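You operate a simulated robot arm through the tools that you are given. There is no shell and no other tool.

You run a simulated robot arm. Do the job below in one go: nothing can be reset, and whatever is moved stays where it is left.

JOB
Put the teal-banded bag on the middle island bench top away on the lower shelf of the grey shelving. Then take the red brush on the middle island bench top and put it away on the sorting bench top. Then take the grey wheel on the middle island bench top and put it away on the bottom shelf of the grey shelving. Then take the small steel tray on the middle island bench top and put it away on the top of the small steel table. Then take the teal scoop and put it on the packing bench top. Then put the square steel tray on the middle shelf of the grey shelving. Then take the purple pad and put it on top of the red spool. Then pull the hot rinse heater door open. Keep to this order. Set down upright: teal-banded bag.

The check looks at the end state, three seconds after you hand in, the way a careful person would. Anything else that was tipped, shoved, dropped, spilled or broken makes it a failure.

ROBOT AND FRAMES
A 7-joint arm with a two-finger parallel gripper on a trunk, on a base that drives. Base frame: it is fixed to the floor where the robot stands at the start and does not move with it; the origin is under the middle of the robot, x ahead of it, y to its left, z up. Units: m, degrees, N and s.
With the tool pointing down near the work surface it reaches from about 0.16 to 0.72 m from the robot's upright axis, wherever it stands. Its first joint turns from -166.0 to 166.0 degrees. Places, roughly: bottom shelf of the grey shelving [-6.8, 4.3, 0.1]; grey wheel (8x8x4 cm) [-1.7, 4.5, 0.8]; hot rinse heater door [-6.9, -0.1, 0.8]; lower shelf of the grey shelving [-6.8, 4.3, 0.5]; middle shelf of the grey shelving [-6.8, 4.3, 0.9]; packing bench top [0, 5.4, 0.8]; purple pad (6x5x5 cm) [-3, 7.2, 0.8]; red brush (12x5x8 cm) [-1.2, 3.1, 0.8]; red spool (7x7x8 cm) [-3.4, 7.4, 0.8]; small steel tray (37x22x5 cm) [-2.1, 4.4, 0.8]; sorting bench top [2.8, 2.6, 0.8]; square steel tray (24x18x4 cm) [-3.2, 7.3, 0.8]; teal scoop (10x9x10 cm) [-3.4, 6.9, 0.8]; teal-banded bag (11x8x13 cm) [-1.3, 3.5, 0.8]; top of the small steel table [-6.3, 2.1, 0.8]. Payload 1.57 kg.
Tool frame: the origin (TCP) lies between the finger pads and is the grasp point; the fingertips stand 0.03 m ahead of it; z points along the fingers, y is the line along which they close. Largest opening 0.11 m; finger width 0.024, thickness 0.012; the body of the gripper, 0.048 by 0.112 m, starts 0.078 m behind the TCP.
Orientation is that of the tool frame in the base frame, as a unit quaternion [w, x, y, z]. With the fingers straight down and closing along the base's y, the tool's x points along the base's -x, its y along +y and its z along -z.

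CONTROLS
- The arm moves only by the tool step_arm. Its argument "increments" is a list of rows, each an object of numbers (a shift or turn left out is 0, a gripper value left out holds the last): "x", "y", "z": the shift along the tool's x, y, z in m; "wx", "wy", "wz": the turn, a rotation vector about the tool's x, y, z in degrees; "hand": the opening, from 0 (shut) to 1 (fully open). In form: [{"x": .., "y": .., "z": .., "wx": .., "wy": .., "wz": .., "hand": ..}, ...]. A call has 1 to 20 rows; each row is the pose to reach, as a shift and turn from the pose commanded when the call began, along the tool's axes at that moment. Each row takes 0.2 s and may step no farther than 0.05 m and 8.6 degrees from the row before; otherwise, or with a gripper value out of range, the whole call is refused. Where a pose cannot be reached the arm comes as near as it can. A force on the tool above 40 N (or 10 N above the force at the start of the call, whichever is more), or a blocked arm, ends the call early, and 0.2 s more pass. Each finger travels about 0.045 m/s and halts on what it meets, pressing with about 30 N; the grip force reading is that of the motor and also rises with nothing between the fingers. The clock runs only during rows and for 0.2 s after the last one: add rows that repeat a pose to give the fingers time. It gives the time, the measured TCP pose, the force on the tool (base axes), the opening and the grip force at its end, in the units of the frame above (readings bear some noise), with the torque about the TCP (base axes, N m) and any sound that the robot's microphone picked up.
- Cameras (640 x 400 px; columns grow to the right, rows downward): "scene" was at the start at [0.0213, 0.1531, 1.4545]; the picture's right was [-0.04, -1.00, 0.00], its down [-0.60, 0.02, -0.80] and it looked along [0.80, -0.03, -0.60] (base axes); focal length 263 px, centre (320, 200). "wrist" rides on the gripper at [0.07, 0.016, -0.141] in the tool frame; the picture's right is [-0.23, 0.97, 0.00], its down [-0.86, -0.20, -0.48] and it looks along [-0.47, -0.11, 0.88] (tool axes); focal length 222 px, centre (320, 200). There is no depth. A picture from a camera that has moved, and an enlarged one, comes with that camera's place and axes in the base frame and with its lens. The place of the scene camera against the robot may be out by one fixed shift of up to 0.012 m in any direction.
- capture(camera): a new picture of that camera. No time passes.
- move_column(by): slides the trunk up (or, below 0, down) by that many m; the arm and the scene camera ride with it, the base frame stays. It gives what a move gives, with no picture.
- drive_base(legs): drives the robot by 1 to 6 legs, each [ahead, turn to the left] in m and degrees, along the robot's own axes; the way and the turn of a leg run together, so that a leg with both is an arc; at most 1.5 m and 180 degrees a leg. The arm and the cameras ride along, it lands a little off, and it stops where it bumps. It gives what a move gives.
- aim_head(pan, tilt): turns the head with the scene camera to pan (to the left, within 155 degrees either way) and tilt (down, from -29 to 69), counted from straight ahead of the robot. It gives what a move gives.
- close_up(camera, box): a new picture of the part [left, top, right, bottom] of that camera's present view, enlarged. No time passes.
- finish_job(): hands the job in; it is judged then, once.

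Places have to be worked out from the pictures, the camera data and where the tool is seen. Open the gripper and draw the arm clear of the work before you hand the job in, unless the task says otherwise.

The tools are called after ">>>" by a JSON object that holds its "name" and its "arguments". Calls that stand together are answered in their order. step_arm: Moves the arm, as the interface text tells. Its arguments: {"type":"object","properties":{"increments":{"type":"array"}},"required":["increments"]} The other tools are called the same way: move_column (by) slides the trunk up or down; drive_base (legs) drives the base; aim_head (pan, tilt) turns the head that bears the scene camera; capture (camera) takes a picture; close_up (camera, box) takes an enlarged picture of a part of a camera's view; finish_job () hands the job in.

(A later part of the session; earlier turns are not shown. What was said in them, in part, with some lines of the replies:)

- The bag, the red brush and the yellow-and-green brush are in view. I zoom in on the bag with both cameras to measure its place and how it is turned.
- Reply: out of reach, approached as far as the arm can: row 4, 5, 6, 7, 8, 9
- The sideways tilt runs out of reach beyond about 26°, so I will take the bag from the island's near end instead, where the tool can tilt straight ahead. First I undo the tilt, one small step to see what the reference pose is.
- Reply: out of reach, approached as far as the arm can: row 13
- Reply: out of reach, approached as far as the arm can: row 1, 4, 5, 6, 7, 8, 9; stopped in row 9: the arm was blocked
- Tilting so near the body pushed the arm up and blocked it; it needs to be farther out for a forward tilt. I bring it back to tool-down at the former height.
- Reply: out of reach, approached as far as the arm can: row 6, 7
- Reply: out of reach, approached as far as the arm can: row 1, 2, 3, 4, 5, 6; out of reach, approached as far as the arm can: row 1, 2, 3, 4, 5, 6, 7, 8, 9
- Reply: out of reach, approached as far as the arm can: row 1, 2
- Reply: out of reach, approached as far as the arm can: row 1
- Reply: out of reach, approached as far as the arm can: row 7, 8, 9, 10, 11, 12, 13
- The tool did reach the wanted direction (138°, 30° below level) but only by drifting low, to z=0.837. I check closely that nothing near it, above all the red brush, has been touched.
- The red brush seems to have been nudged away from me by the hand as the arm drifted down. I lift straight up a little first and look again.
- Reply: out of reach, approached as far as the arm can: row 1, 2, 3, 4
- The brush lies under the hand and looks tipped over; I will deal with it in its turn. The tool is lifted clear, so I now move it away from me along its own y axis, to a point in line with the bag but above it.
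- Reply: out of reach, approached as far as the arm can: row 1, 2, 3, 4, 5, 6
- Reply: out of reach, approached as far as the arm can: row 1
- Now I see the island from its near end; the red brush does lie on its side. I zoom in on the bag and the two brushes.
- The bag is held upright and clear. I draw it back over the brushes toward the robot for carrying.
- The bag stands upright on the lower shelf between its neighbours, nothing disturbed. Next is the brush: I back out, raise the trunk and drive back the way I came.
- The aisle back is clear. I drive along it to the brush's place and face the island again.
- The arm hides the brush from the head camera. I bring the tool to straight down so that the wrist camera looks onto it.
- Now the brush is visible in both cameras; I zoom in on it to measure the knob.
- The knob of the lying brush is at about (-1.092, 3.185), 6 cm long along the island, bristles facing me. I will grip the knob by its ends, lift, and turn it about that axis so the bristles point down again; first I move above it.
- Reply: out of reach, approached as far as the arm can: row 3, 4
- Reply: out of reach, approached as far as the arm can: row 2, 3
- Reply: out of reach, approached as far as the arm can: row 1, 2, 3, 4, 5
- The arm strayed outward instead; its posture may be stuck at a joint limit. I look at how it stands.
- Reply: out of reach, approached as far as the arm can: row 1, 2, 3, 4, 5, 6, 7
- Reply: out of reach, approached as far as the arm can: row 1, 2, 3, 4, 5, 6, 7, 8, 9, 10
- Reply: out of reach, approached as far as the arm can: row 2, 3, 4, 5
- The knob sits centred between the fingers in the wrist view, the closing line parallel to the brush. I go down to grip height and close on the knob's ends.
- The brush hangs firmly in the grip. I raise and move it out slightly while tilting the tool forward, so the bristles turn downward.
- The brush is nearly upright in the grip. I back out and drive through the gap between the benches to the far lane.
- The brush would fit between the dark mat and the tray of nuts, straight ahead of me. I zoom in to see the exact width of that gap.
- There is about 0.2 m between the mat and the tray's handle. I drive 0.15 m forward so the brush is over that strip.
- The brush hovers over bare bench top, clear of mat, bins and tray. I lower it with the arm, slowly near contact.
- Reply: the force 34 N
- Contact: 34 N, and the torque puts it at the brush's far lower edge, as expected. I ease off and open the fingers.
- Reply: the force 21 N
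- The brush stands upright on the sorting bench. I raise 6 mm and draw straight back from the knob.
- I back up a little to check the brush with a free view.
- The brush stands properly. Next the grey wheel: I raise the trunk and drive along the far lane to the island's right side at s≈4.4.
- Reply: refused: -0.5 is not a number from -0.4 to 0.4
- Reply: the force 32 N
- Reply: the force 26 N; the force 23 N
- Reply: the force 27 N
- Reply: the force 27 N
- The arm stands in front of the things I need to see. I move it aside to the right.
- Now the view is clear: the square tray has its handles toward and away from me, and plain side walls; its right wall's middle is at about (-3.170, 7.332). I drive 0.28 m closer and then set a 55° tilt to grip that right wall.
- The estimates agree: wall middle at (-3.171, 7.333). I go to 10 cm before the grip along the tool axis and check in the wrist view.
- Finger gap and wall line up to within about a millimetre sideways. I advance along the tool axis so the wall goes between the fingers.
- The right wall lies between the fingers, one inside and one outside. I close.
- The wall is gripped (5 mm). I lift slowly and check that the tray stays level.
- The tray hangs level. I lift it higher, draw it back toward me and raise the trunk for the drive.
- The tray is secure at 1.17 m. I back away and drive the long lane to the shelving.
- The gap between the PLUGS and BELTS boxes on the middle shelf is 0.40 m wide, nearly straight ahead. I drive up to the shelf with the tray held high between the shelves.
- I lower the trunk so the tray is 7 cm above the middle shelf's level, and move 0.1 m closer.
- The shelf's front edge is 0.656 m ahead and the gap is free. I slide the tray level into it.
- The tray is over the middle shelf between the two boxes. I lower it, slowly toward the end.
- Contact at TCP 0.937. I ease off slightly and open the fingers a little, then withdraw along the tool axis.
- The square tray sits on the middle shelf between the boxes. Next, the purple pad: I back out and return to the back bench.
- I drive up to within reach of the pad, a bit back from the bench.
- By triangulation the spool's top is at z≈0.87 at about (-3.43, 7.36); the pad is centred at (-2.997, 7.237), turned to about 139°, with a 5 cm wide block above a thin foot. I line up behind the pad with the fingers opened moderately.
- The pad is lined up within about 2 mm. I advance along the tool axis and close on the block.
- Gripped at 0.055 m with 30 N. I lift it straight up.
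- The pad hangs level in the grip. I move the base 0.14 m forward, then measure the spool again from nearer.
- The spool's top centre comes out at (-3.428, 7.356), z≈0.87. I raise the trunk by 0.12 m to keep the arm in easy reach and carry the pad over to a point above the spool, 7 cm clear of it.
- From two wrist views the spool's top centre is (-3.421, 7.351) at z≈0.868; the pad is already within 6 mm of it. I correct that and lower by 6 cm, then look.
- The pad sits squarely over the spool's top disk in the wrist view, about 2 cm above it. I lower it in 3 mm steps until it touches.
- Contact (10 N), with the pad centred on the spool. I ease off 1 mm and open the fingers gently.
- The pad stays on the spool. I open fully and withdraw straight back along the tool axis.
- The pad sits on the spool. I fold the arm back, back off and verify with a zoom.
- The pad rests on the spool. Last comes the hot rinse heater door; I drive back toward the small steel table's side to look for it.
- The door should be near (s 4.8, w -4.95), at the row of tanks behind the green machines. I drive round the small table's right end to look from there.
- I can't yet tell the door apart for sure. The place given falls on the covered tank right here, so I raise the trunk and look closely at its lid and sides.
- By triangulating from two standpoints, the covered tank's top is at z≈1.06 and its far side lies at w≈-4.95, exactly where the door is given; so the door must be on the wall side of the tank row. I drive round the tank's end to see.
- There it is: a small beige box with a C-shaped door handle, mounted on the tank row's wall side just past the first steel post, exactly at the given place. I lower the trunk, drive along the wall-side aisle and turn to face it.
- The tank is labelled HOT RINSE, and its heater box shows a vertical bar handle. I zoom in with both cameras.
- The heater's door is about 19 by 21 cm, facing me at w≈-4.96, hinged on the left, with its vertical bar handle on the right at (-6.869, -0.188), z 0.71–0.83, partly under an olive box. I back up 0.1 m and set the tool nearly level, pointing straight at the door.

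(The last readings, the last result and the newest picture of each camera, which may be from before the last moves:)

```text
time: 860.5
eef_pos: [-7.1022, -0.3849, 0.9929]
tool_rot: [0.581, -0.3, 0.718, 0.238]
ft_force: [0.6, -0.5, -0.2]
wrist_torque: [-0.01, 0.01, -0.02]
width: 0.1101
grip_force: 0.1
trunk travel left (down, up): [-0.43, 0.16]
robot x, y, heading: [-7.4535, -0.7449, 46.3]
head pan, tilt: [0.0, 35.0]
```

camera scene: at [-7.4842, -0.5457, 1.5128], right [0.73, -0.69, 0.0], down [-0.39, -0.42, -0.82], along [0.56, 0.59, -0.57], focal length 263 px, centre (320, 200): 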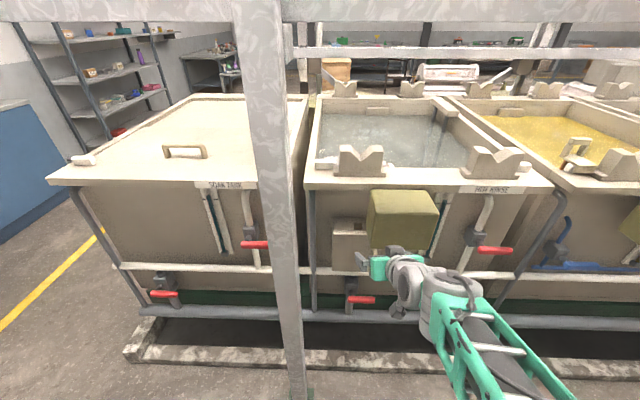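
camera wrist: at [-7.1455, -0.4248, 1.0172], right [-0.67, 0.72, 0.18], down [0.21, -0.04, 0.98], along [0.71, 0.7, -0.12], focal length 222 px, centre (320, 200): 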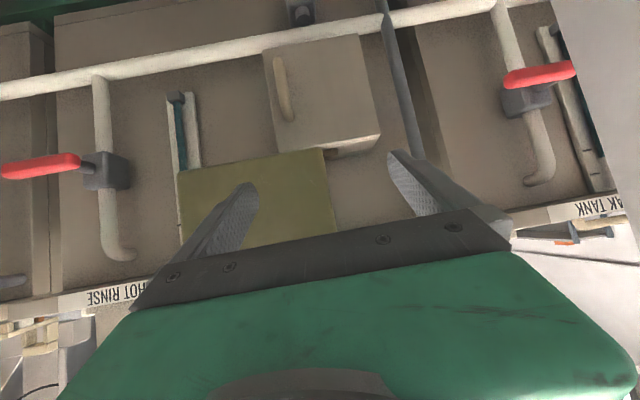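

The tool now points at 45°, 12° below level. I lower it in front of the box, below the olive box's underside, then approach to 12 cm short of the handle.

>>> {"name": "step_arm", "arguments": {"increments": [{"x": 0.0391, "z": 0.0084, "hand": 0.7}, {"x": 0.0782, "z": 0.0169}, {"x": 0.1172, "z": 0.0253}, {"x": 0.1563, "z": 0.0338}, {"x": 0.1954, "z": 0.0422}, {"x": 0.1954, "z": 0.0422}]}}

>>> {"name": "capture", "arguments": {"camera": "wrist"}}

>>> {"name": "capture", "arguments": {"camera": "scene"}}

```text
time: 861.9
eef_pos: [-7.1005, -0.3875, 0.7928]
tool_rot: [0.582, -0.3, 0.717, 0.238]
ft_force: [0.3, 0.7, 0.2]
wrist_torque: [-0.01, 0.02, -0.04]
width: 0.0772
grip_force: 0.0
trunk travel left (down, up): [-0.43, 0.16]
robot x, y, heading: [-7.4548, -0.7459, 46.7]
head pan, tilt: [0.0, 35.0]
```

```text
taken
camera wrist: at [-7.2208, -0.4846, 0.754], right [-0.66, 0.72, 0.21], down [-0.07, -0.34, 0.94], along [0.75, 0.6, 0.27], focal length 222 px, centre (320, 200)
```

wrist: 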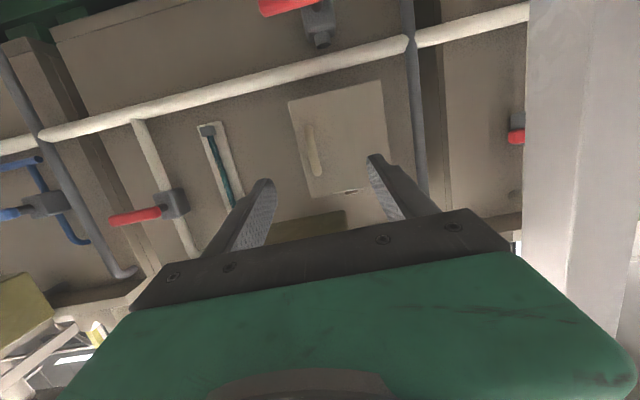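

```text
taken
camera scene: at [-7.5525, -0.6176, 1.5128], right [0.72, -0.69, 0.0], down [-0.4, -0.42, -0.82], along [0.56, 0.59, -0.57], focal length 263 px, centre (320, 200)
```

scene: 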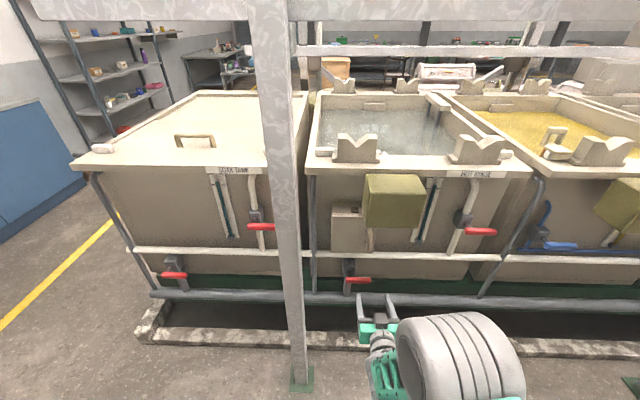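

The handle is confirmed at about (-6.867, -0.190), z 0.73–0.835. I move to 10 cm short of it.

>>> {"name": "step_arm", "arguments": {"increments": [{"x": -0.0103, "y": -0.005, "z": 0.04}, {"x": -0.0206, "y": -0.01, "z": 0.08}, {"x": -0.0308, "y": -0.0149, "z": 0.12}, {"x": -0.0411, "y": -0.0198, "z": 0.16}, {"x": -0.0514, "y": -0.0248, "z": 0.1998}, {"x": -0.0514, "y": -0.0248, "z": 0.1998}]}}

>>> {"name": "capture", "arguments": {"camera": "wrist"}}

>>> {"name": "close_up", "arguments": {"camera": "scene", "box": [310, 160, 450, 270]}}

```text
time: 863.3
eef_pos: [-6.9378, -0.259, 0.8002]
tool_rot: [0.581, -0.301, 0.717, 0.239]
ft_force: [-0.2, -0.1, 0.2]
wrist_torque: [-0.03, 0.01, 0.03]
width: 0.0771
grip_force: 0.1
out of reach, approached as far as the arm can: row 3, 4
trunk travel left (down, up): [-0.43, 0.16]
robot x, y, heading: [-7.455, -0.7473, 46.4]
head pan, tilt: [0.0, 35.0]
```

```text
taken
camera wrist: at [-7.057, -0.3558, 0.7605], right [-0.66, 0.72, 0.22], down [-0.07, -0.34, 0.94], along [0.75, 0.6, 0.27], focal length 222 px, centre (320, 200)
```

wrist: 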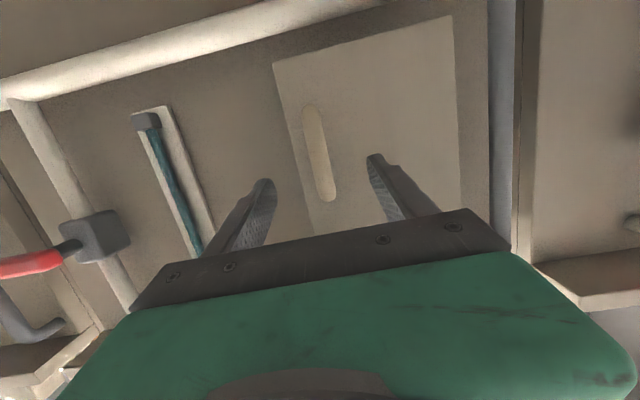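

```text
3.64 times, centred on (380, 215) of scene
camera zoom: at [-7.5516, -0.6182, 1.5129], right [0.72, -0.69, 0.0], down [-0.4, -0.42, -0.82], along [0.56, 0.59, -0.57], focal length 955 px, centre (102, 146)
```

zoom: 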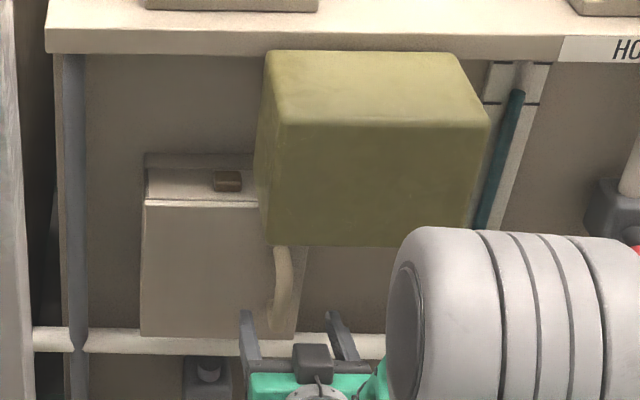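

The handle sits midway between the fingers. To keep the arm from stretching I bring the base 6 cm forward rather than reaching.

>>> {"name": "drive_base", "arguments": {"legs": [[0.06, 0]]}}

>>> {"name": "capture", "arguments": {"camera": "wrist"}}

```text
time: 864.3
eef_pos: [-6.8976, -0.2137, 0.7994]
tool_rot: [0.582, -0.3, 0.717, 0.239]
ft_force: [-0.1, 0.6, 0.3]
wrist_torque: [-0.01, -0.01, -0.02]
width: 0.0768
grip_force: 0.0
trunk travel left (down, up): [-0.43, 0.16]
robot x, y, heading: [-7.4124, -0.7008, 46.4]
head pan, tilt: [0.0, 35.0]
```

```text
taken
camera wrist: at [-7.0166, -0.3117, 0.7605], right [-0.66, 0.72, 0.21], down [-0.07, -0.34, 0.94], along [0.75, 0.6, 0.27], focal length 222 px, centre (320, 200)
```

wrist: 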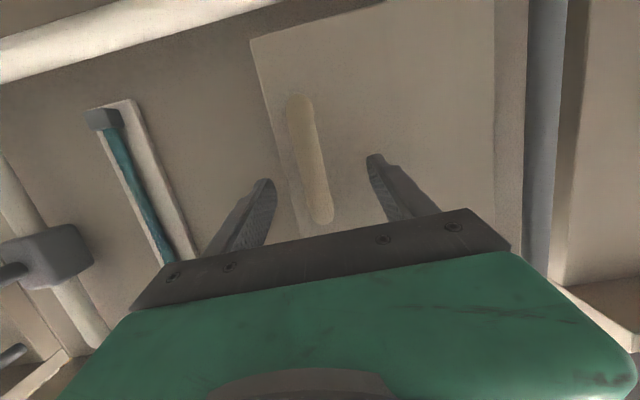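

I correct 6 mm to the right, 1 cm down, and advance the last 2.5 cm slowly.

>>> {"name": "step_arm", "arguments": {"increments": [{"x": 0.006, "y": -0.0065, "z": 0.004}, {"x": 0.012, "y": -0.0065, "z": 0.012}, {"x": 0.012, "y": -0.0065, "z": 0.02}, {"x": 0.012, "y": -0.0065, "z": 0.027}, {"x": 0.012, "y": -0.0065, "z": 0.027}]}}

>>> {"name": "capture", "arguments": {"camera": "wrist"}}

>>> {"name": "close_up", "arguments": {"camera": "scene", "box": [310, 160, 450, 270]}}

```text
time: 865.1
eef_pos: [-6.8853, -0.2104, 0.785]
tool_rot: [0.581, -0.299, 0.719, 0.239]
ft_force: [-19.5, -20.6, 14.8]
wrist_torque: [0.95, 0.07, 1.15]
width: 0.0761
grip_force: 0.1
trunk travel left (down, up): [-0.43, 0.16]
robot x, y, heading: [-7.4118, -0.6995, 46.4]
head pan, tilt: [0.0, 35.0]
stopped in row 4: the force on the tool passed its limit at 52 N (the readings are from after the stop); the commanded pose is now the measured one
```

```text
taken
camera wrist: at [-7.0049, -0.3081, 0.7448], right [-0.66, 0.72, 0.22], down [-0.06, -0.34, 0.94], along [0.75, 0.6, 0.27], focal length 222 px, centre (320, 200)
```

wrist: 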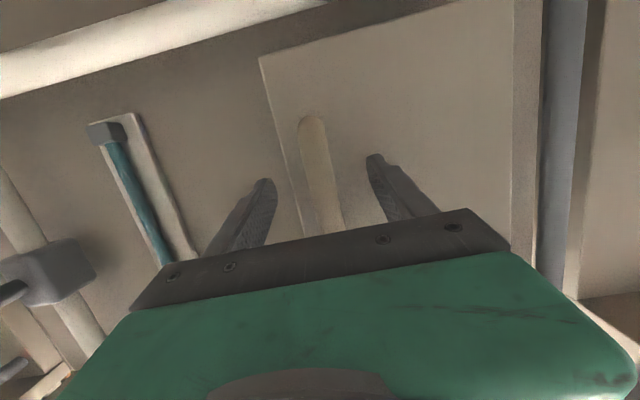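

```text
3.64 times, centred on (380, 215) of scene
camera zoom: at [-7.5146, -0.5779, 1.5132], right [0.72, -0.69, 0.0], down [-0.39, -0.41, -0.82], along [0.57, 0.6, -0.57], focal length 955 px, centre (102, 146)
```

zoom: 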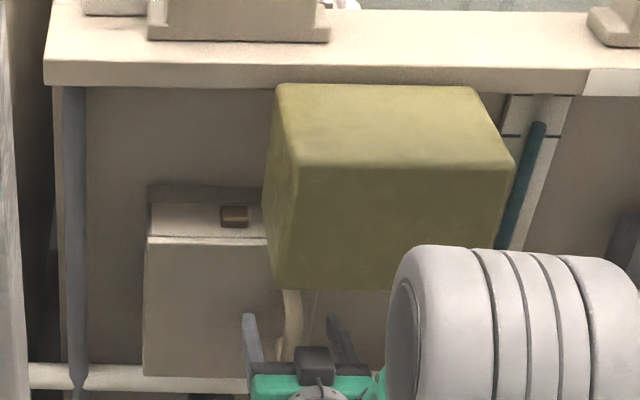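

The left fingertip has met the door face at TCP w≈-5.018, so the bar is already between the fingers. I back off 4 mm and close on the bar.

>>> {"name": "step_arm", "arguments": {"increments": [{"z": -0.004}, {"z": -0.005, "hand": 0.5}, {"z": -0.005, "hand": 0.3}, {"z": -0.005, "hand": 0.1}, {"z": -0.005, "hand": 0}, {"z": -0.005, "hand": 0}, {"z": -0.005, "hand": 0}]}}

>>> {"name": "capture", "arguments": {"camera": "wrist"}}

```text
time: 866.7
eef_pos: [-6.8883, -0.2086, 0.7829]
tool_rot: [0.578, -0.302, 0.719, 0.24]
ft_force: [-18.2, 24.2, 0.3]
wrist_torque: [0.24, 0.29, -0.07]
width: 0.0177
grip_force: 32.1
trunk travel left (down, up): [-0.43, 0.16]
robot x, y, heading: [-7.4108, -0.7015, 46.8]
head pan, tilt: [0.0, 35.0]
```

```text
taken
camera wrist: at [-7.008, -0.3068, 0.7441], right [-0.66, 0.72, 0.22], down [-0.06, -0.34, 0.94], along [0.75, 0.6, 0.27], focal length 222 px, centre (320, 200)
```

wrist: 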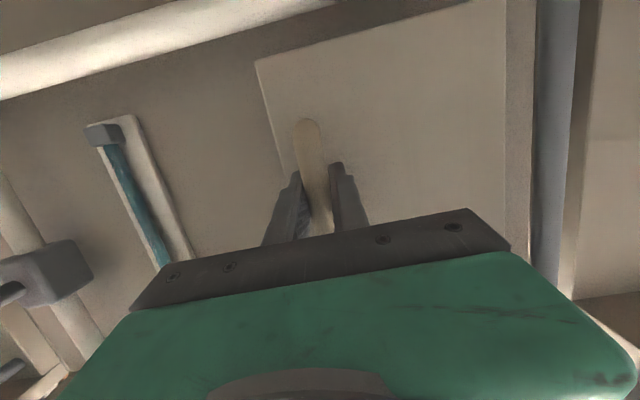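

The bar is gripped (18 mm). A side force shows it sits a few millimetres to my left, so I shift 3.5 mm that way, then pull along the first part of the door's arc.

>>> {"name": "step_arm", "arguments": {"increments": [{"y": 0.0035}, {"y": 0.0035}, {"y": 0.0049, "z": -0.0105, "x": 0.0022, "wx": 2.3, "wz": 0.5}, {"y": 0.0098, "z": -0.0209, "x": 0.0045, "wx": 4.7, "wz": 1.0}, {"y": 0.0098, "z": -0.0209, "x": 0.0045, "wx": 4.7, "wz": 1.0}]}}

>>> {"name": "capture", "arguments": {"camera": "wrist"}}

```text
time: 867.9
eef_pos: [-6.9093, -0.2184, 0.783]
tool_rot: [0.589, -0.269, 0.731, 0.213]
ft_force: [-4.8, 22.6, 1.9]
wrist_torque: [0.82, 0.03, -0.6]
width: 0.0175
grip_force: 32.1
trunk travel left (down, up): [-0.43, 0.16]
robot x, y, heading: [-7.415, -0.7021, 46.5]
head pan, tilt: [0.0, 35.0]
```

```text
taken
camera wrist: at [-7.0364, -0.3059, 0.744], right [-0.59, 0.78, 0.22], down [-0.09, -0.33, 0.94], along [0.8, 0.54, 0.27], focal length 222 px, centre (320, 200)
```

wrist: 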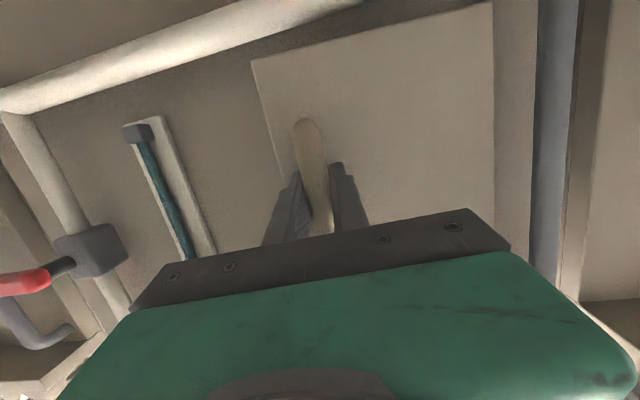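

The door is coming open; the force says the arc leans a bit more to the left. I continue along it, turning the tool with the door.

>>> {"name": "step_arm", "arguments": {"increments": [{"y": 0.004}, {"x": 0.0023, "y": 0.0075, "z": -0.0105, "wx": 2.4, "wz": 0.5}, {"x": 0.0045, "y": 0.0115, "z": -0.0209, "wx": 4.8, "wz": 1.05}, {"x": 0.0066, "y": 0.0167, "z": -0.0305, "wx": 7.2, "wz": 1.6}, {"x": 0.0087, "y": 0.0219, "z": -0.0401, "wx": 9.6, "wz": 2.1}, {"x": 0.0087, "y": 0.0219, "z": -0.0401, "wx": 9.6, "wz": 2.1}]}}

>>> {"name": "capture", "arguments": {"camera": "wrist"}}

>>> {"name": "capture", "arguments": {"camera": "scene"}}

```text
time: 869.3
eef_pos: [-6.9544, -0.2294, 0.7822]
tool_rot: [0.605, -0.207, 0.752, 0.162]
ft_force: [0.8, -0.8, 7.1]
wrist_torque: [0.37, 0.21, -0.08]
width: 0.018
grip_force: 32.5
trunk travel left (down, up): [-0.43, 0.16]
robot x, y, heading: [-7.41, -0.7013, 46.7]
head pan, tilt: [0.0, 35.0]
```

```text
taken
camera wrist: at [-7.0951, -0.2939, 0.744], right [-0.45, 0.87, 0.21], down [-0.15, -0.31, 0.94], along [0.88, 0.39, 0.27], focal length 222 px, centre (320, 200)
```

wrist: 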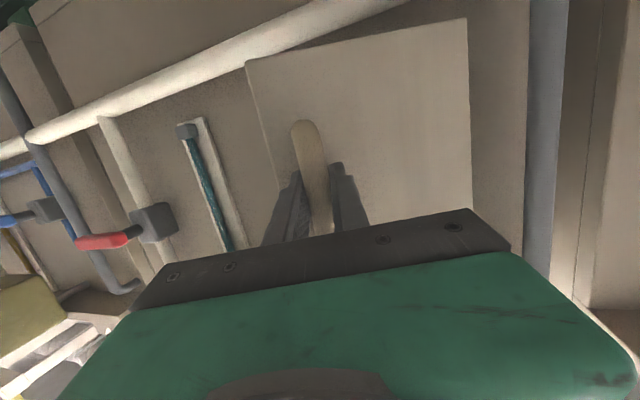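

```text
taken
camera scene: at [-7.5122, -0.5749, 1.5128], right [0.73, -0.69, 0.0], down [-0.39, -0.42, -0.82], along [0.56, 0.59, -0.57], focal length 263 px, centre (320, 200)
```

scene: 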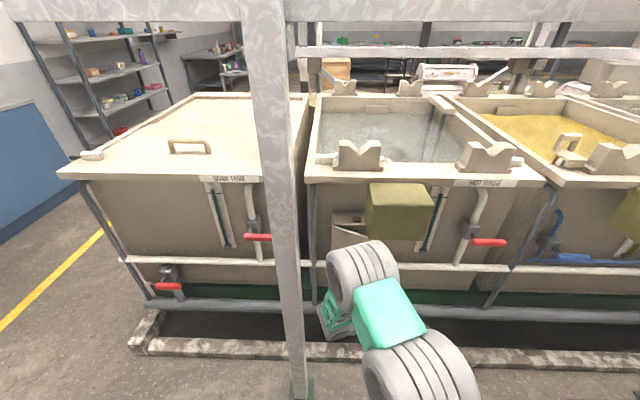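

The door is about 24° open and moves easily. I pull further along the arc.

>>> {"name": "step_arm", "arguments": {"increments": [{"x": 0.0022, "y": 0.005, "z": -0.0098, "wx": 2.4, "wz": 0.5}, {"x": 0.0043, "y": 0.0098, "z": -0.0196, "wx": 4.9, "wz": 1.1}, {"x": 0.0062, "y": 0.016, "z": -0.0286, "wx": 7.3, "wz": 1.6}, {"x": 0.0082, "y": 0.0223, "z": -0.0376, "wx": 9.8, "wz": 2.2}, {"x": 0.01, "y": 0.0298, "z": -0.0458, "wx": 12.2, "wz": 2.7}, {"x": 0.0117, "y": 0.0374, "z": -0.054, "wx": 14.7, "wz": 3.2}, {"x": 0.0117, "y": 0.0374, "z": -0.054, "wx": 14.7, "wz": 3.2}]}}

>>> {"name": "capture", "arguments": {"camera": "wrist"}}

>>> {"name": "close_up", "arguments": {"camera": "scene", "box": [260, 170, 460, 330]}}

```text
time: 870.9
eef_pos: [-7.0202, -0.2216, 0.7818]
tool_rot: [0.623, -0.107, 0.771, 0.084]
ft_force: [14.2, 34.8, 3.0]
wrist_torque: [0.39, 0.36, -0.09]
width: 0.0176
grip_force: 32.3
trunk travel left (down, up): [-0.43, 0.16]
robot x, y, heading: [-7.4143, -0.7023, 46.4]
head pan, tilt: [0.0, 35.0]
```

```text
taken
camera wrist: at [-7.1721, -0.2476, 0.7436], right [-0.22, 0.95, 0.22], down [-0.22, -0.27, 0.94], along [0.95, 0.15, 0.27], focal length 222 px, centre (320, 200)
```

wrist: 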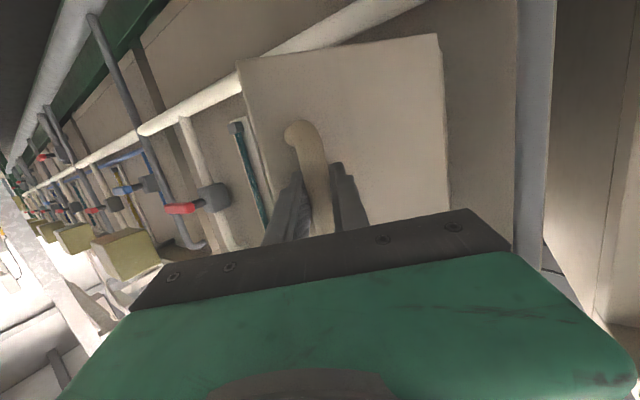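

```text
2.50 times, centred on (360, 250) of scene
camera zoom: at [-7.5106, -0.571, 1.5126], right [0.73, -0.69, 0.0], down [-0.4, -0.42, -0.82], along [0.56, 0.59, -0.58], focal length 656 px, centre (220, 75)
```

zoom: 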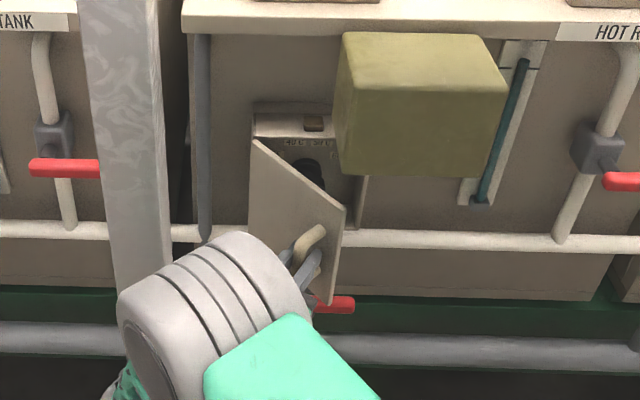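

The door now stands about 50° open, with the inside visible. I relieve the radial pull by 5 mm, release the bar and draw back.

>>> {"name": "step_arm", "arguments": {"increments": [{"z": 0.0035, "y": 0.0035}, {"z": 0.0035, "y": 0.0035, "hand": 0.25}, {"z": 0.0035, "y": 0.0035, "hand": 0.4}, {"z": 0.0035, "y": 0.0035, "hand": 0.5}, {"z": 0.0035, "y": 0.0035, "hand": 0.5}]}}

>>> {"name": "capture", "arguments": {"camera": "wrist"}}

>>> {"name": "close_up", "arguments": {"camera": "scene", "box": [260, 170, 460, 330]}}

```text
time: 872.1
eef_pos: [-7.0177, -0.2217, 0.7814]
tool_rot: [0.621, -0.106, 0.772, 0.081]
ft_force: [0.0, -0.6, 0.3]
wrist_torque: [0.0, 0.0, 0.01]
width: 0.0552
grip_force: 0.1
trunk travel left (down, up): [-0.43, 0.16]
robot x, y, heading: [-7.4154, -0.707, 46.4]
head pan, tilt: [0.0, 35.0]
```

```text
taken
camera wrist: at [-7.1701, -0.247, 0.7429], right [-0.21, 0.95, 0.22], down [-0.22, -0.26, 0.94], along [0.95, 0.15, 0.27], focal length 222 px, centre (320, 200)
```

wrist: 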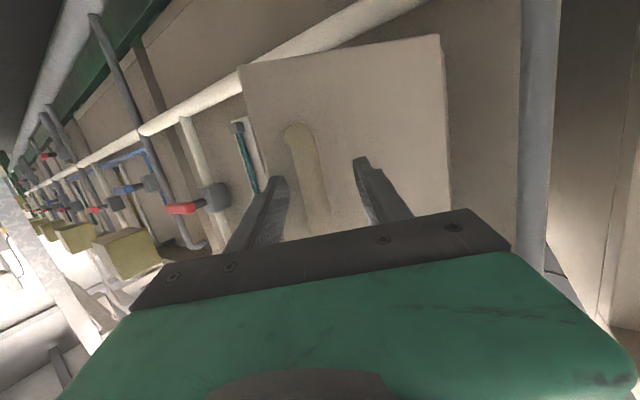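

```text
2.50 times, centred on (360, 250) of scene
camera zoom: at [-7.5117, -0.5741, 1.5128], right [0.73, -0.69, 0.0], down [-0.4, -0.42, -0.82], along [0.56, 0.59, -0.57], focal length 656 px, centre (220, 75)
```

zoom: 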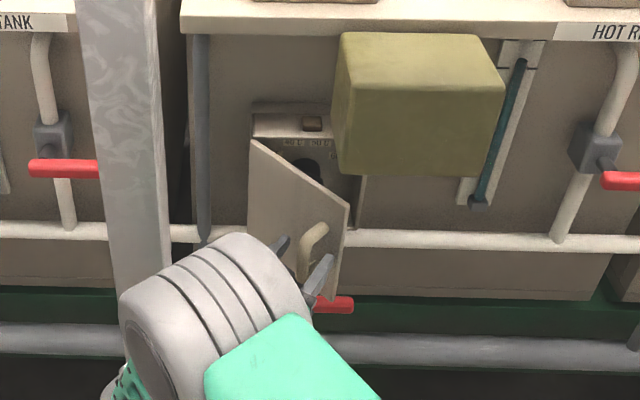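

The door stays where it is. I draw the open fingers straight back off the bar, then close them.

>>> {"name": "step_arm", "arguments": {"increments": [{"z": -0.03}, {"z": -0.06}, {"z": -0.09}, {"z": -0.1, "hand": 0.3}, {"z": -0.1, "hand": 0}, {"z": -0.1, "hand": 0}, {"z": -0.1, "hand": 0}, {"z": -0.1, "hand": 0}]}}

>>> {"name": "step_arm", "arguments": {"increments": [{"wx": -7.2, "wy": -0.05, "wz": -1.6}, {"wx": -14.4, "wy": -0.1, "wz": -3.2}, {"wx": -21.6, "wy": -0.15, "wz": -4.7}, {"wx": -28.7, "wy": -0.2, "wz": -6.3}, {"wx": -28.7, "wy": -0.2, "wz": -6.3}]}}

>>> {"name": "capture", "arguments": {"camera": "wrist"}}

>>> {"name": "capture", "arguments": {"camera": "scene"}}

```text
time: 873.9
eef_pos: [-7.1124, -0.247, 0.8037]
tool_rot: [0.622, -0.106, 0.772, 0.081]
ft_force: [1.0, -0.2, -0.9]
wrist_torque: [-0.01, 0.02, 0.01]
width: 0.0001
grip_force: 21.6
trunk travel left (down, up): [-0.43, 0.16]
robot x, y, heading: [-7.4146, -0.7036, 46.3]
head pan, tilt: [0.0, 35.0]
```

```text
time: 875.1
eef_pos: [-7.1131, -0.2477, 0.8032]
tool_rot: [0.581, -0.299, 0.719, 0.236]
ft_force: [-0.2, 0.0, -0.8]
wrist_torque: [0.01, 0.01, -0.02]
width: 0.0001
grip_force: 21.2
trunk travel left (down, up): [-0.43, 0.16]
robot x, y, heading: [-7.4145, -0.7022, 46.4]
head pan, tilt: [0.0, 35.0]
```

```text
taken
camera wrist: at [-7.2323, -0.3441, 0.7642], right [-0.65, 0.73, 0.21], down [-0.07, -0.34, 0.94], along [0.75, 0.6, 0.27], focal length 222 px, centre (320, 200)
```

wrist: 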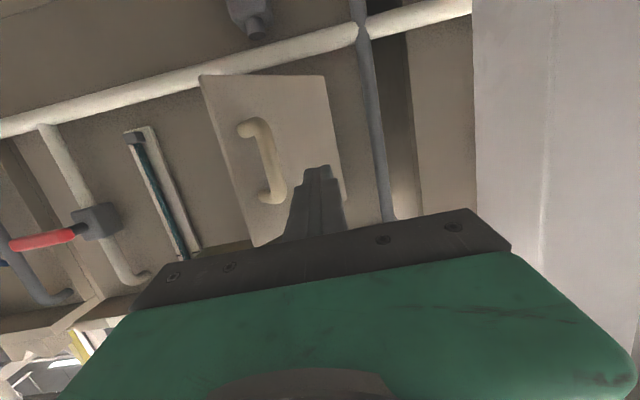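

```text
taken
camera scene: at [-7.5115, -0.5743, 1.5128], right [0.73, -0.69, 0.0], down [-0.4, -0.42, -0.82], along [0.56, 0.59, -0.57], focal length 263 px, centre (320, 200)
```

scene: 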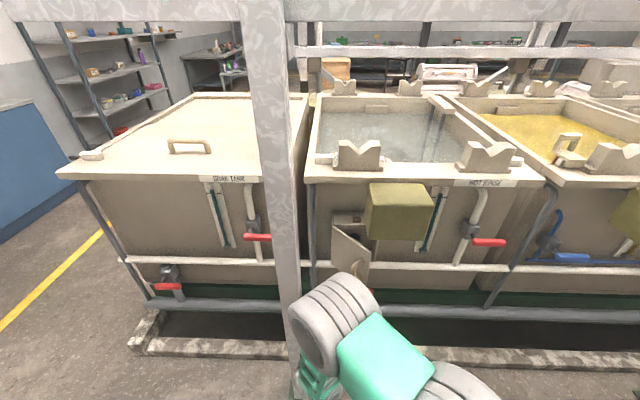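

I move the closed fingers to the right past the door's free edge, staying in front of it.

>>> {"name": "step_arm", "arguments": {"increments": [{"y": -0.043, "x": 0.006}, {"y": -0.086, "x": 0.012}, {"y": -0.129, "x": 0.018}, {"y": -0.172, "x": 0.024}, {"y": -0.215, "x": 0.03}, {"y": -0.215, "x": 0.03}]}}

>>> {"name": "capture", "arguments": {"camera": "wrist"}}

>>> {"name": "close_up", "arguments": {"camera": "scene", "box": [260, 170, 460, 330]}}

```text
time: 876.5
eef_pos: [-6.9663, -0.4051, 0.7754]
tool_rot: [0.581, -0.299, 0.719, 0.237]
ft_force: [0.1, -0.4, 0.7]
wrist_torque: [-0.03, 0.0, 0.03]
width: 0.0001
grip_force: 21.1
trunk travel left (down, up): [-0.43, 0.16]
robot x, y, heading: [-7.413, -0.6992, 46.6]
head pan, tilt: [0.0, 35.0]
```

```text
taken
camera wrist: at [-7.0869, -0.5008, 0.7361], right [-0.65, 0.73, 0.22], down [-0.07, -0.34, 0.94], along [0.75, 0.6, 0.27], focal length 222 px, centre (320, 200)
```

wrist: 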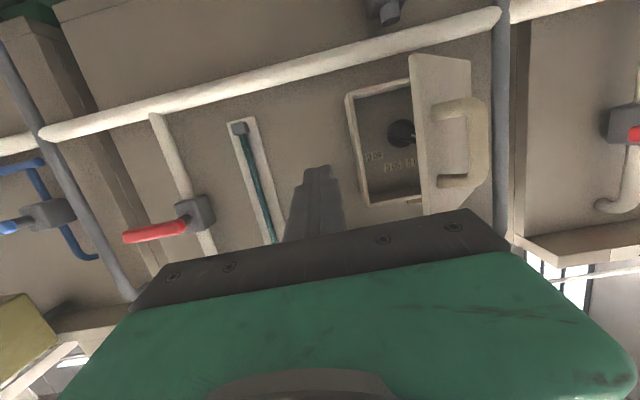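

```text
2.50 times, centred on (360, 250) of scene
camera zoom: at [-7.5112, -0.5745, 1.5128], right [0.73, -0.69, 0.0], down [-0.4, -0.42, -0.82], along [0.56, 0.59, -0.57], focal length 656 px, centre (220, 75)
```

zoom: 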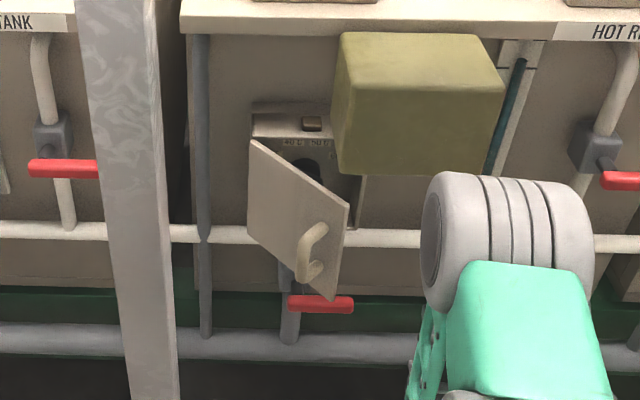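

The open box and its inside are in plain view. I advance the closed fingers beside the opening, then sweep left against the door's inner face.

>>> {"name": "step_arm", "arguments": {"increments": [{"z": 0.045, "x": -0.009}, {"z": 0.09, "x": -0.018}, {"z": 0.13, "x": -0.027}, {"z": 0.13, "x": -0.027}]}}

>>> {"name": "step_arm", "arguments": {"increments": [{"y": 0.03}, {"y": 0.06}, {"y": 0.09}, {"y": 0.11}, {"y": 0.13}, {"y": 0.15}, {"y": 0.15}]}}

>>> {"name": "capture", "arguments": {"camera": "wrist"}}

>>> {"name": "close_up", "arguments": {"camera": "scene", "box": [260, 170, 460, 330]}}

```text
time: 877.5
eef_pos: [-6.9455, -0.3621, 0.7459]
tool_rot: [0.581, -0.299, 0.719, 0.237]
ft_force: [-0.3, -0.5, -0.5]
wrist_torque: [-0.01, 0.02, 0.01]
width: 0.0
grip_force: 21.4
out of reach, approached as far as the arm can: row 1, 2, 3, 4
trunk travel left (down, up): [-0.43, 0.16]
robot x, y, heading: [-7.4132, -0.7042, 46.6]
head pan, tilt: [0.0, 35.0]
```

```text
time: 879.1
eef_pos: [-7.052, -0.2576, 0.7461]
tool_rot: [0.581, -0.299, 0.719, 0.236]
ft_force: [-0.2, -0.7, 0.0]
wrist_torque: [-0.01, 0.03, -0.01]
width: 0.0001
grip_force: 21.0
trunk travel left (down, up): [-0.43, 0.16]
robot x, y, heading: [-7.4058, -0.6987, 46.8]
head pan, tilt: [0.0, 35.0]
```

```text
taken
camera wrist: at [-7.1725, -0.355, 0.7068], right [-0.65, 0.73, 0.21], down [-0.07, -0.34, 0.94], along [0.75, 0.6, 0.27], focal length 222 px, centre (320, 200)
```

wrist: 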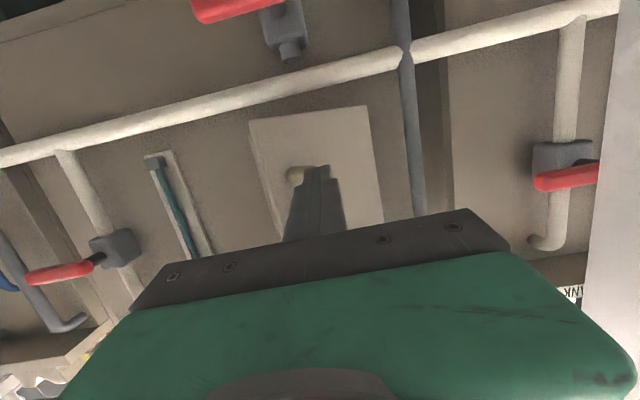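

```text
2.50 times, centred on (360, 250) of scene
camera zoom: at [-7.5117, -0.574, 1.5128], right [0.73, -0.69, 0.0], down [-0.4, -0.42, -0.82], along [0.56, 0.59, -0.57], focal length 656 px, centre (220, 75)
```

zoom: 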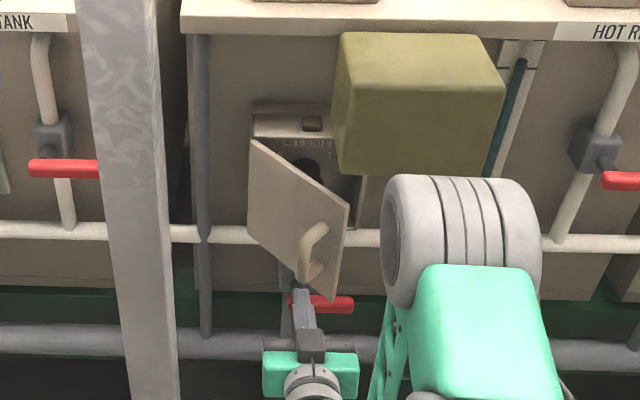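

The arm ran out of reach on the way in, so the sweep passed in front of the door without touching it. I go back to the right and bring the fingers in by moving the base instead.

>>> {"name": "step_arm", "arguments": {"increments": [{"y": -0.04}, {"y": -0.08}, {"y": -0.12}, {"y": -0.155}, {"y": -0.155}]}}

>>> {"name": "drive_base", "arguments": {"legs": [[0.09, 0]]}}

>>> {"name": "capture", "arguments": {"camera": "wrist"}}

>>> {"name": "close_up", "arguments": {"camera": "scene", "box": [260, 170, 460, 330]}}

```text
time: 880.3
eef_pos: [-6.9428, -0.3693, 0.7476]
tool_rot: [0.58, -0.3, 0.719, 0.238]
ft_force: [0.3, 0.1, 0.7]
wrist_torque: [0.02, 0.02, -0.01]
width: 0.0001
grip_force: 21.6
out of reach, approached as far as the arm can: row 2
trunk travel left (down, up): [-0.43, 0.16]
robot x, y, heading: [-7.4159, -0.7041, 46.6]
head pan, tilt: [0.0, 35.0]
```

```text
time: 881.4
eef_pos: [-6.8806, -0.3036, 0.7453]
tool_rot: [0.581, -0.298, 0.719, 0.236]
ft_force: [0.1, 0.5, 0.7]
wrist_torque: [-0.01, 0.01, -0.02]
width: 0.0
grip_force: 21.7
trunk travel left (down, up): [-0.43, 0.16]
robot x, y, heading: [-7.3502, -0.6399, 46.7]
head pan, tilt: [0.0, 35.0]
```

```text
taken
camera wrist: at [-7.0004, -0.4001, 0.7074], right [-0.65, 0.73, 0.21], down [-0.07, -0.34, 0.94], along [0.76, 0.6, 0.27], focal length 222 px, centre (320, 200)
```

wrist: 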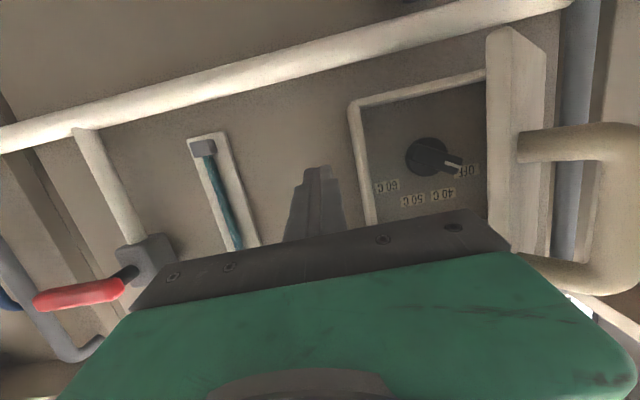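

```text
2.50 times, centred on (360, 250) of scene
camera zoom: at [-7.4486, -0.5089, 1.5128], right [0.73, -0.69, 0.0], down [-0.39, -0.42, -0.82], along [0.56, 0.6, -0.57], focal length 656 px, centre (220, 75)
```

zoom: 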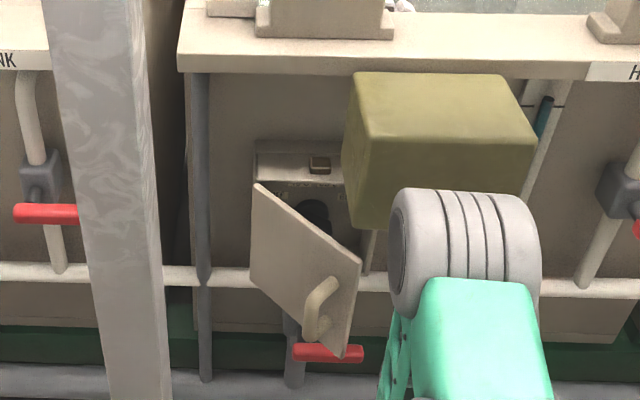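

The dial inside is visible and stays well clear of my path. I sweep the closed fingers left against the door's inner face, gently.

>>> {"name": "step_arm", "arguments": {"increments": [{"y": 0.035}, {"y": 0.07}, {"y": 0.1}, {"y": 0.12}, {"y": 0.14}, {"y": 0.155}, {"y": 0.155}]}}

>>> {"name": "capture", "arguments": {"camera": "wrist"}}

>>> {"name": "close_up", "arguments": {"camera": "scene", "box": [260, 170, 460, 330]}}

```text
time: 882.6
eef_pos: [-6.9739, -0.2173, 0.7401]
tool_rot: [0.575, -0.301, 0.724, 0.233]
ft_force: [-8.2, -11.5, 2.1]
wrist_torque: [0.46, -0.18, 1.06]
width: 0.0001
grip_force: 21.2
trunk travel left (down, up): [-0.43, 0.16]
robot x, y, heading: [-7.3499, -0.6386, 46.4]
head pan, tilt: [0.0, 35.0]
stopped in row 5: the force on the tool passed its limit at 46 N (the readings are from after the stop); the commanded pose is now the measured one
```

```text
taken
camera wrist: at [-7.0958, -0.3146, 0.7034], right [-0.65, 0.73, 0.21], down [-0.06, -0.33, 0.94], along [0.76, 0.6, 0.25], focal length 222 px, centre (320, 200)
```

wrist: 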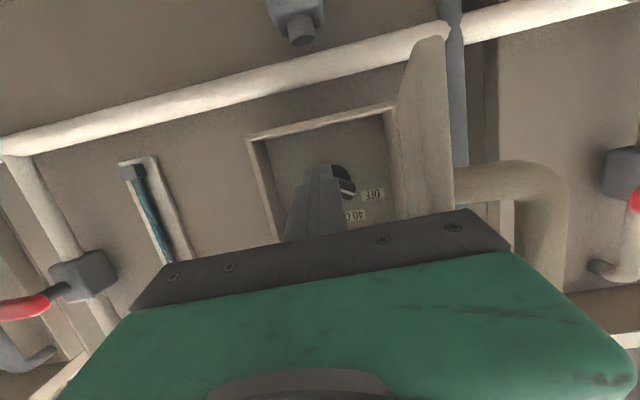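

```text
2.50 times, centred on (360, 250) of scene
camera zoom: at [-7.4498, -0.5108, 1.513], right [0.73, -0.69, 0.0], down [-0.39, -0.42, -0.82], along [0.56, 0.6, -0.57], focal length 656 px, centre (220, 75)
```

zoom: 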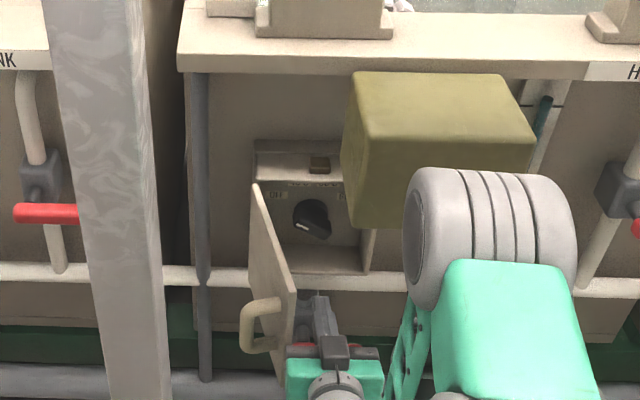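

The door has swung to about 80°; its edge then met the front of the hand. I step back a little so that only the fingers push, and nudge it further.

>>> {"name": "step_arm", "arguments": {"increments": [{"y": -0.015}, {"y": -0.03, "z": -0.015}, {"y": -0.03, "z": -0.035}, {"y": -0.03, "z": -0.035}]}}

>>> {"name": "step_arm", "arguments": {"increments": [{"y": 0.02}, {"y": 0.04}, {"y": 0.06}, {"y": 0.08}, {"y": 0.1}, {"y": 0.1}]}}

>>> {"name": "close_up", "arguments": {"camera": "scene", "box": [260, 170, 460, 330]}}

>>> {"name": "capture", "arguments": {"camera": "wrist"}}

```text
time: 883.6
eef_pos: [-6.9768, -0.2607, 0.7489]
tool_rot: [0.577, -0.3, 0.723, 0.234]
ft_force: [-0.6, -0.2, -0.2]
wrist_torque: [0.04, 0.0, 0.0]
width: 0.0
grip_force: 20.4
trunk travel left (down, up): [-0.43, 0.16]
robot x, y, heading: [-7.3495, -0.635, 46.7]
head pan, tilt: [0.0, 35.0]
```

```text
time: 885.0
eef_pos: [-7.0458, -0.1898, 0.748]
tool_rot: [0.576, -0.301, 0.723, 0.233]
ft_force: [-0.2, 0.2, -0.3]
wrist_torque: [0.02, 0.01, -0.01]
width: 0.0
grip_force: 21.3
trunk travel left (down, up): [-0.43, 0.16]
robot x, y, heading: [-7.3494, -0.6378, 46.6]
head pan, tilt: [0.0, 35.0]
```

```text
2.50 times, centred on (360, 250) of scene
camera zoom: at [-7.4489, -0.509, 1.5128], right [0.73, -0.69, 0.0], down [-0.39, -0.42, -0.82], along [0.56, 0.59, -0.57], focal length 656 px, centre (220, 75)
```

zoom: 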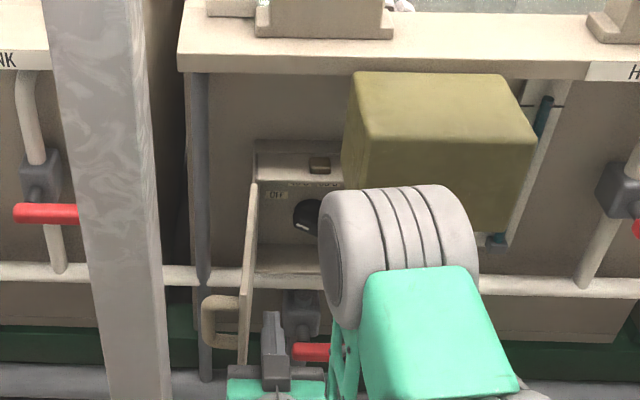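

```text
taken
camera wrist: at [-7.1676, -0.287, 0.7113], right [-0.65, 0.73, 0.21], down [-0.06, -0.33, 0.94], along [0.76, 0.6, 0.26], focal length 222 px, centre (320, 200)
```

wrist: 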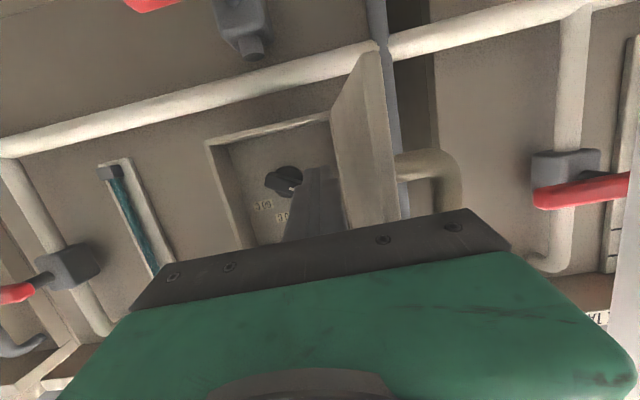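

The door now stands fully open, past 90°. I move the fingers off it to the right, draw back out and open the gripper.

>>> {"name": "step_arm", "arguments": {"increments": [{"y": -0.02}, {"y": -0.035, "z": -0.02}, {"y": -0.035, "z": -0.06}, {"y": -0.035, "z": -0.1}, {"y": -0.035, "z": -0.13}, {"y": -0.035, "z": -0.13, "hand": 0.5}, {"y": -0.035, "z": -0.13, "hand": 1}, {"y": -0.035, "z": -0.13, "hand": 1}, {"y": -0.035, "z": -0.13, "hand": 1}]}}

>>> {"name": "capture", "arguments": {"camera": "scene"}}

>>> {"name": "capture", "arguments": {"camera": "wrist"}}

```text
time: 887.2
eef_pos: [-7.0779, -0.2594, 0.8074]
tool_rot: [0.625, -0.273, 0.682, 0.264]
ft_force: [0.2, -0.4, 0.5]
wrist_torque: [-0.01, 0.01, 0.0]
width: 0.1023
grip_force: 0.2
trunk travel left (down, up): [-0.43, 0.16]
robot x, y, heading: [-7.3482, -0.6377, 46.6]
head pan, tilt: [0.0, 35.0]
stopped in row 9: the arm was blocked; the commanded pose is now the measured one
```

```text
taken
camera scene: at [-7.4488, -0.5092, 1.5128], right [0.73, -0.69, 0.0], down [-0.39, -0.42, -0.82], along [0.56, 0.59, -0.57], focal length 263 px, centre (320, 200)
```

scene: 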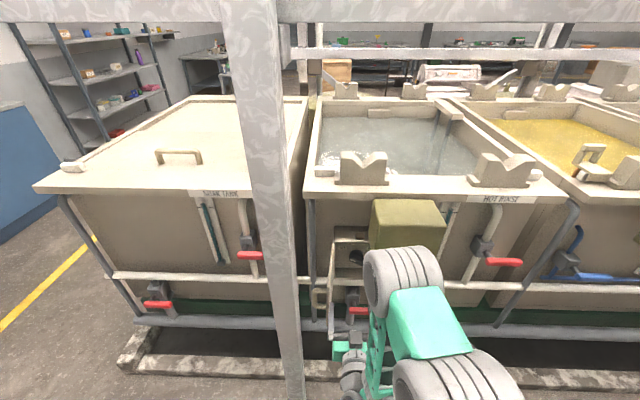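

```text
taken
camera wrist: at [-7.1967, -0.35, 0.7479], right [-0.67, 0.7, 0.24], down [-0.14, -0.44, 0.89], along [0.73, 0.56, 0.39], focal length 222 px, centre (320, 200)
```

wrist: 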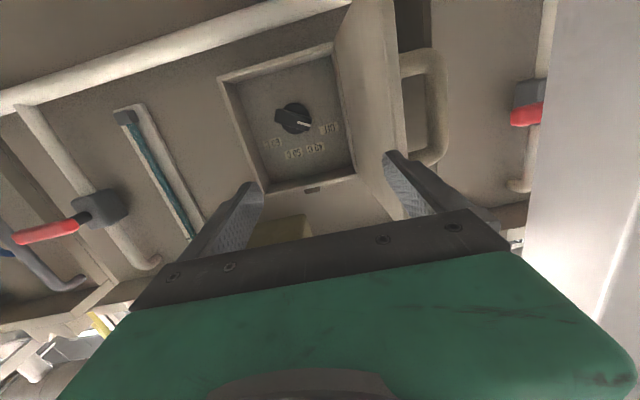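

The open left finger ended close to the door's edge, so I back the base straight away from it.

>>> {"name": "drive_base", "arguments": {"legs": [[-0.15, 0]]}}

>>> {"name": "capture", "arguments": {"camera": "scene"}}

>>> {"name": "capture", "arguments": {"camera": "wrist"}}

```text
time: 888.5
eef_pos: [-7.1827, -0.3685, 0.8054]
tool_rot: [0.625, -0.273, 0.682, 0.264]
ft_force: [0.0, 0.3, 0.0]
wrist_torque: [-0.03, -0.01, -0.02]
width: 0.11
grip_force: 0.0
trunk travel left (down, up): [-0.43, 0.16]
robot x, y, heading: [-7.4505, -0.7452, 46.9]
head pan, tilt: [0.0, 35.0]
```

```text
taken
camera scene: at [-7.5514, -0.6176, 1.5128], right [0.73, -0.69, 0.0], down [-0.39, -0.42, -0.82], along [0.56, 0.59, -0.57], focal length 263 px, centre (320, 200)
```

scene: 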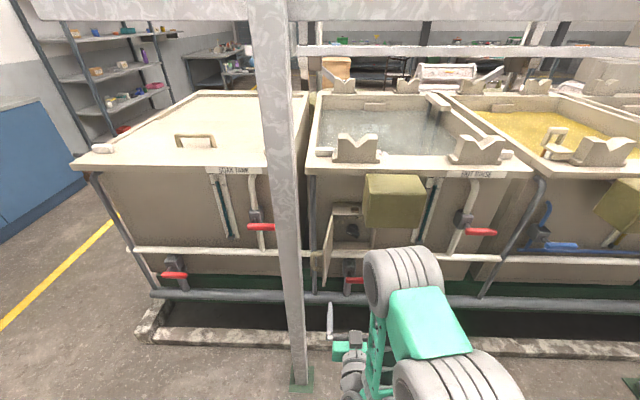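

```text
taken
camera wrist: at [-7.2993, -0.4587, 0.7479], right [-0.67, 0.7, 0.24], down [-0.14, -0.44, 0.89], along [0.73, 0.56, 0.39], focal length 222 px, centre (320, 200)
```

wrist: 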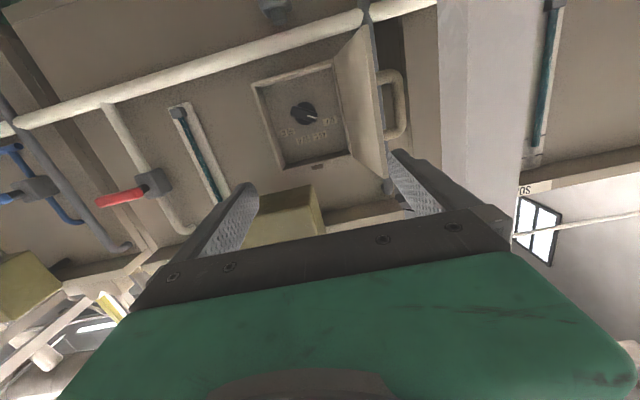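

The door stands open and everything is clear; I take one last zoom to be sure it stays.

>>> {"name": "close_up", "arguments": {"camera": "scene", "box": [280, 180, 440, 300]}}

>>> {"name": "aim_head", "arguments": {"pan": 45, "tilt": 15}}

>>> {"name": "close_up", "arguments": {"camera": "scene", "box": [200, 60, 440, 210]}}

```text
3.33 times, centred on (360, 240) of scene
camera zoom: at [-7.5514, -0.6176, 1.5128], right [0.73, -0.69, 0.0], down [-0.39, -0.42, -0.82], along [0.56, 0.59, -0.57], focal length 875 px, centre (187, 67)
```

zoom: 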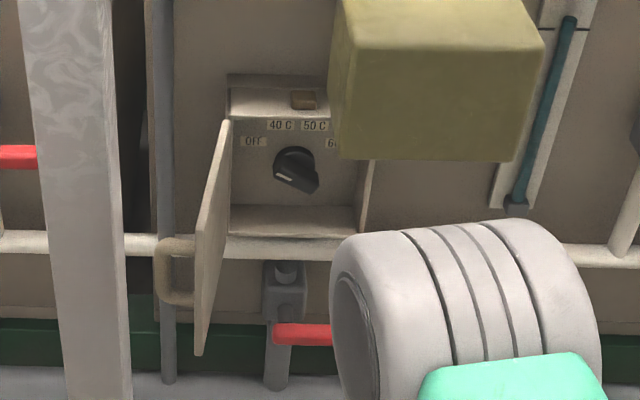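

```text
time: 889.7
eef_pos: [-7.1828, -0.3669, 0.8078]
tool_rot: [0.625, -0.273, 0.682, 0.264]
ft_force: [-0.3, -0.3, -0.9]
wrist_torque: [0.02, 0.0, -0.02]
width: 0.1099
grip_force: 0.1
trunk travel left (down, up): [-0.43, 0.16]
robot x, y, heading: [-7.4554, -0.7448, 46.6]
head pan, tilt: [45.0, 15.0]
```

```text
2.67 times, centred on (320, 135) of scene
camera zoom: at [-7.6145, -0.5882, 1.5448], right [1.0, 0.03, 0.0], down [0.01, -0.26, -0.97], along [-0.03, 0.97, -0.26], focal length 700 px, centre (320, 373)
```

zoom: 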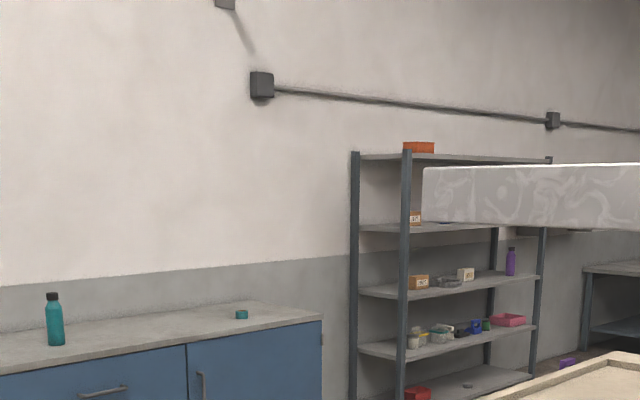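

The heater door stands open and the dial inside is unchanged. The tray, bag and wheel are still in their places on the shelving, the gripper is open and the arm is clear. I hand the job in.

>>> {"name": "finish_job", "arguments": {}}

```text
The job is handed in.
```

I handed the job in with all eight steps done in your order. One thing went wrong on the way: the arm knocked the red brush over on the island bench.

| Item | Where it ended up |
|---|---|
| Teal-banded bag | Upright on the lower shelf of the grey shelving |
| Red brush | Upright on the sorting bench top |
| Grey wheel | On the bottom shelf of the grey shelving |
| Small steel tray | On top of the small steel table |
| Teal scoop | On the packing bench top |
| Square steel tray | On the middle shelf of the grey shelving, between the PLUGS and BELTS boxes |
| Purple pad | On top of the red spool |
| Hot rinse heater door | Open to about 90° |

- **Brush:** early on, while I was lining up for the bag, the arm drifted low and tipped the brush onto its side. I picked it up by its knob and set it down upright on the sorting bench.
- **Heater door:** I pulled it open to about 50° by the handle, then pushed it the rest of the way from inside. The temperature dial behind it looks unchanged.
- **Other objects:** in the views I checked, nothing else looked moved.

At hand-in the gripper was open and the arm was clear of the work.
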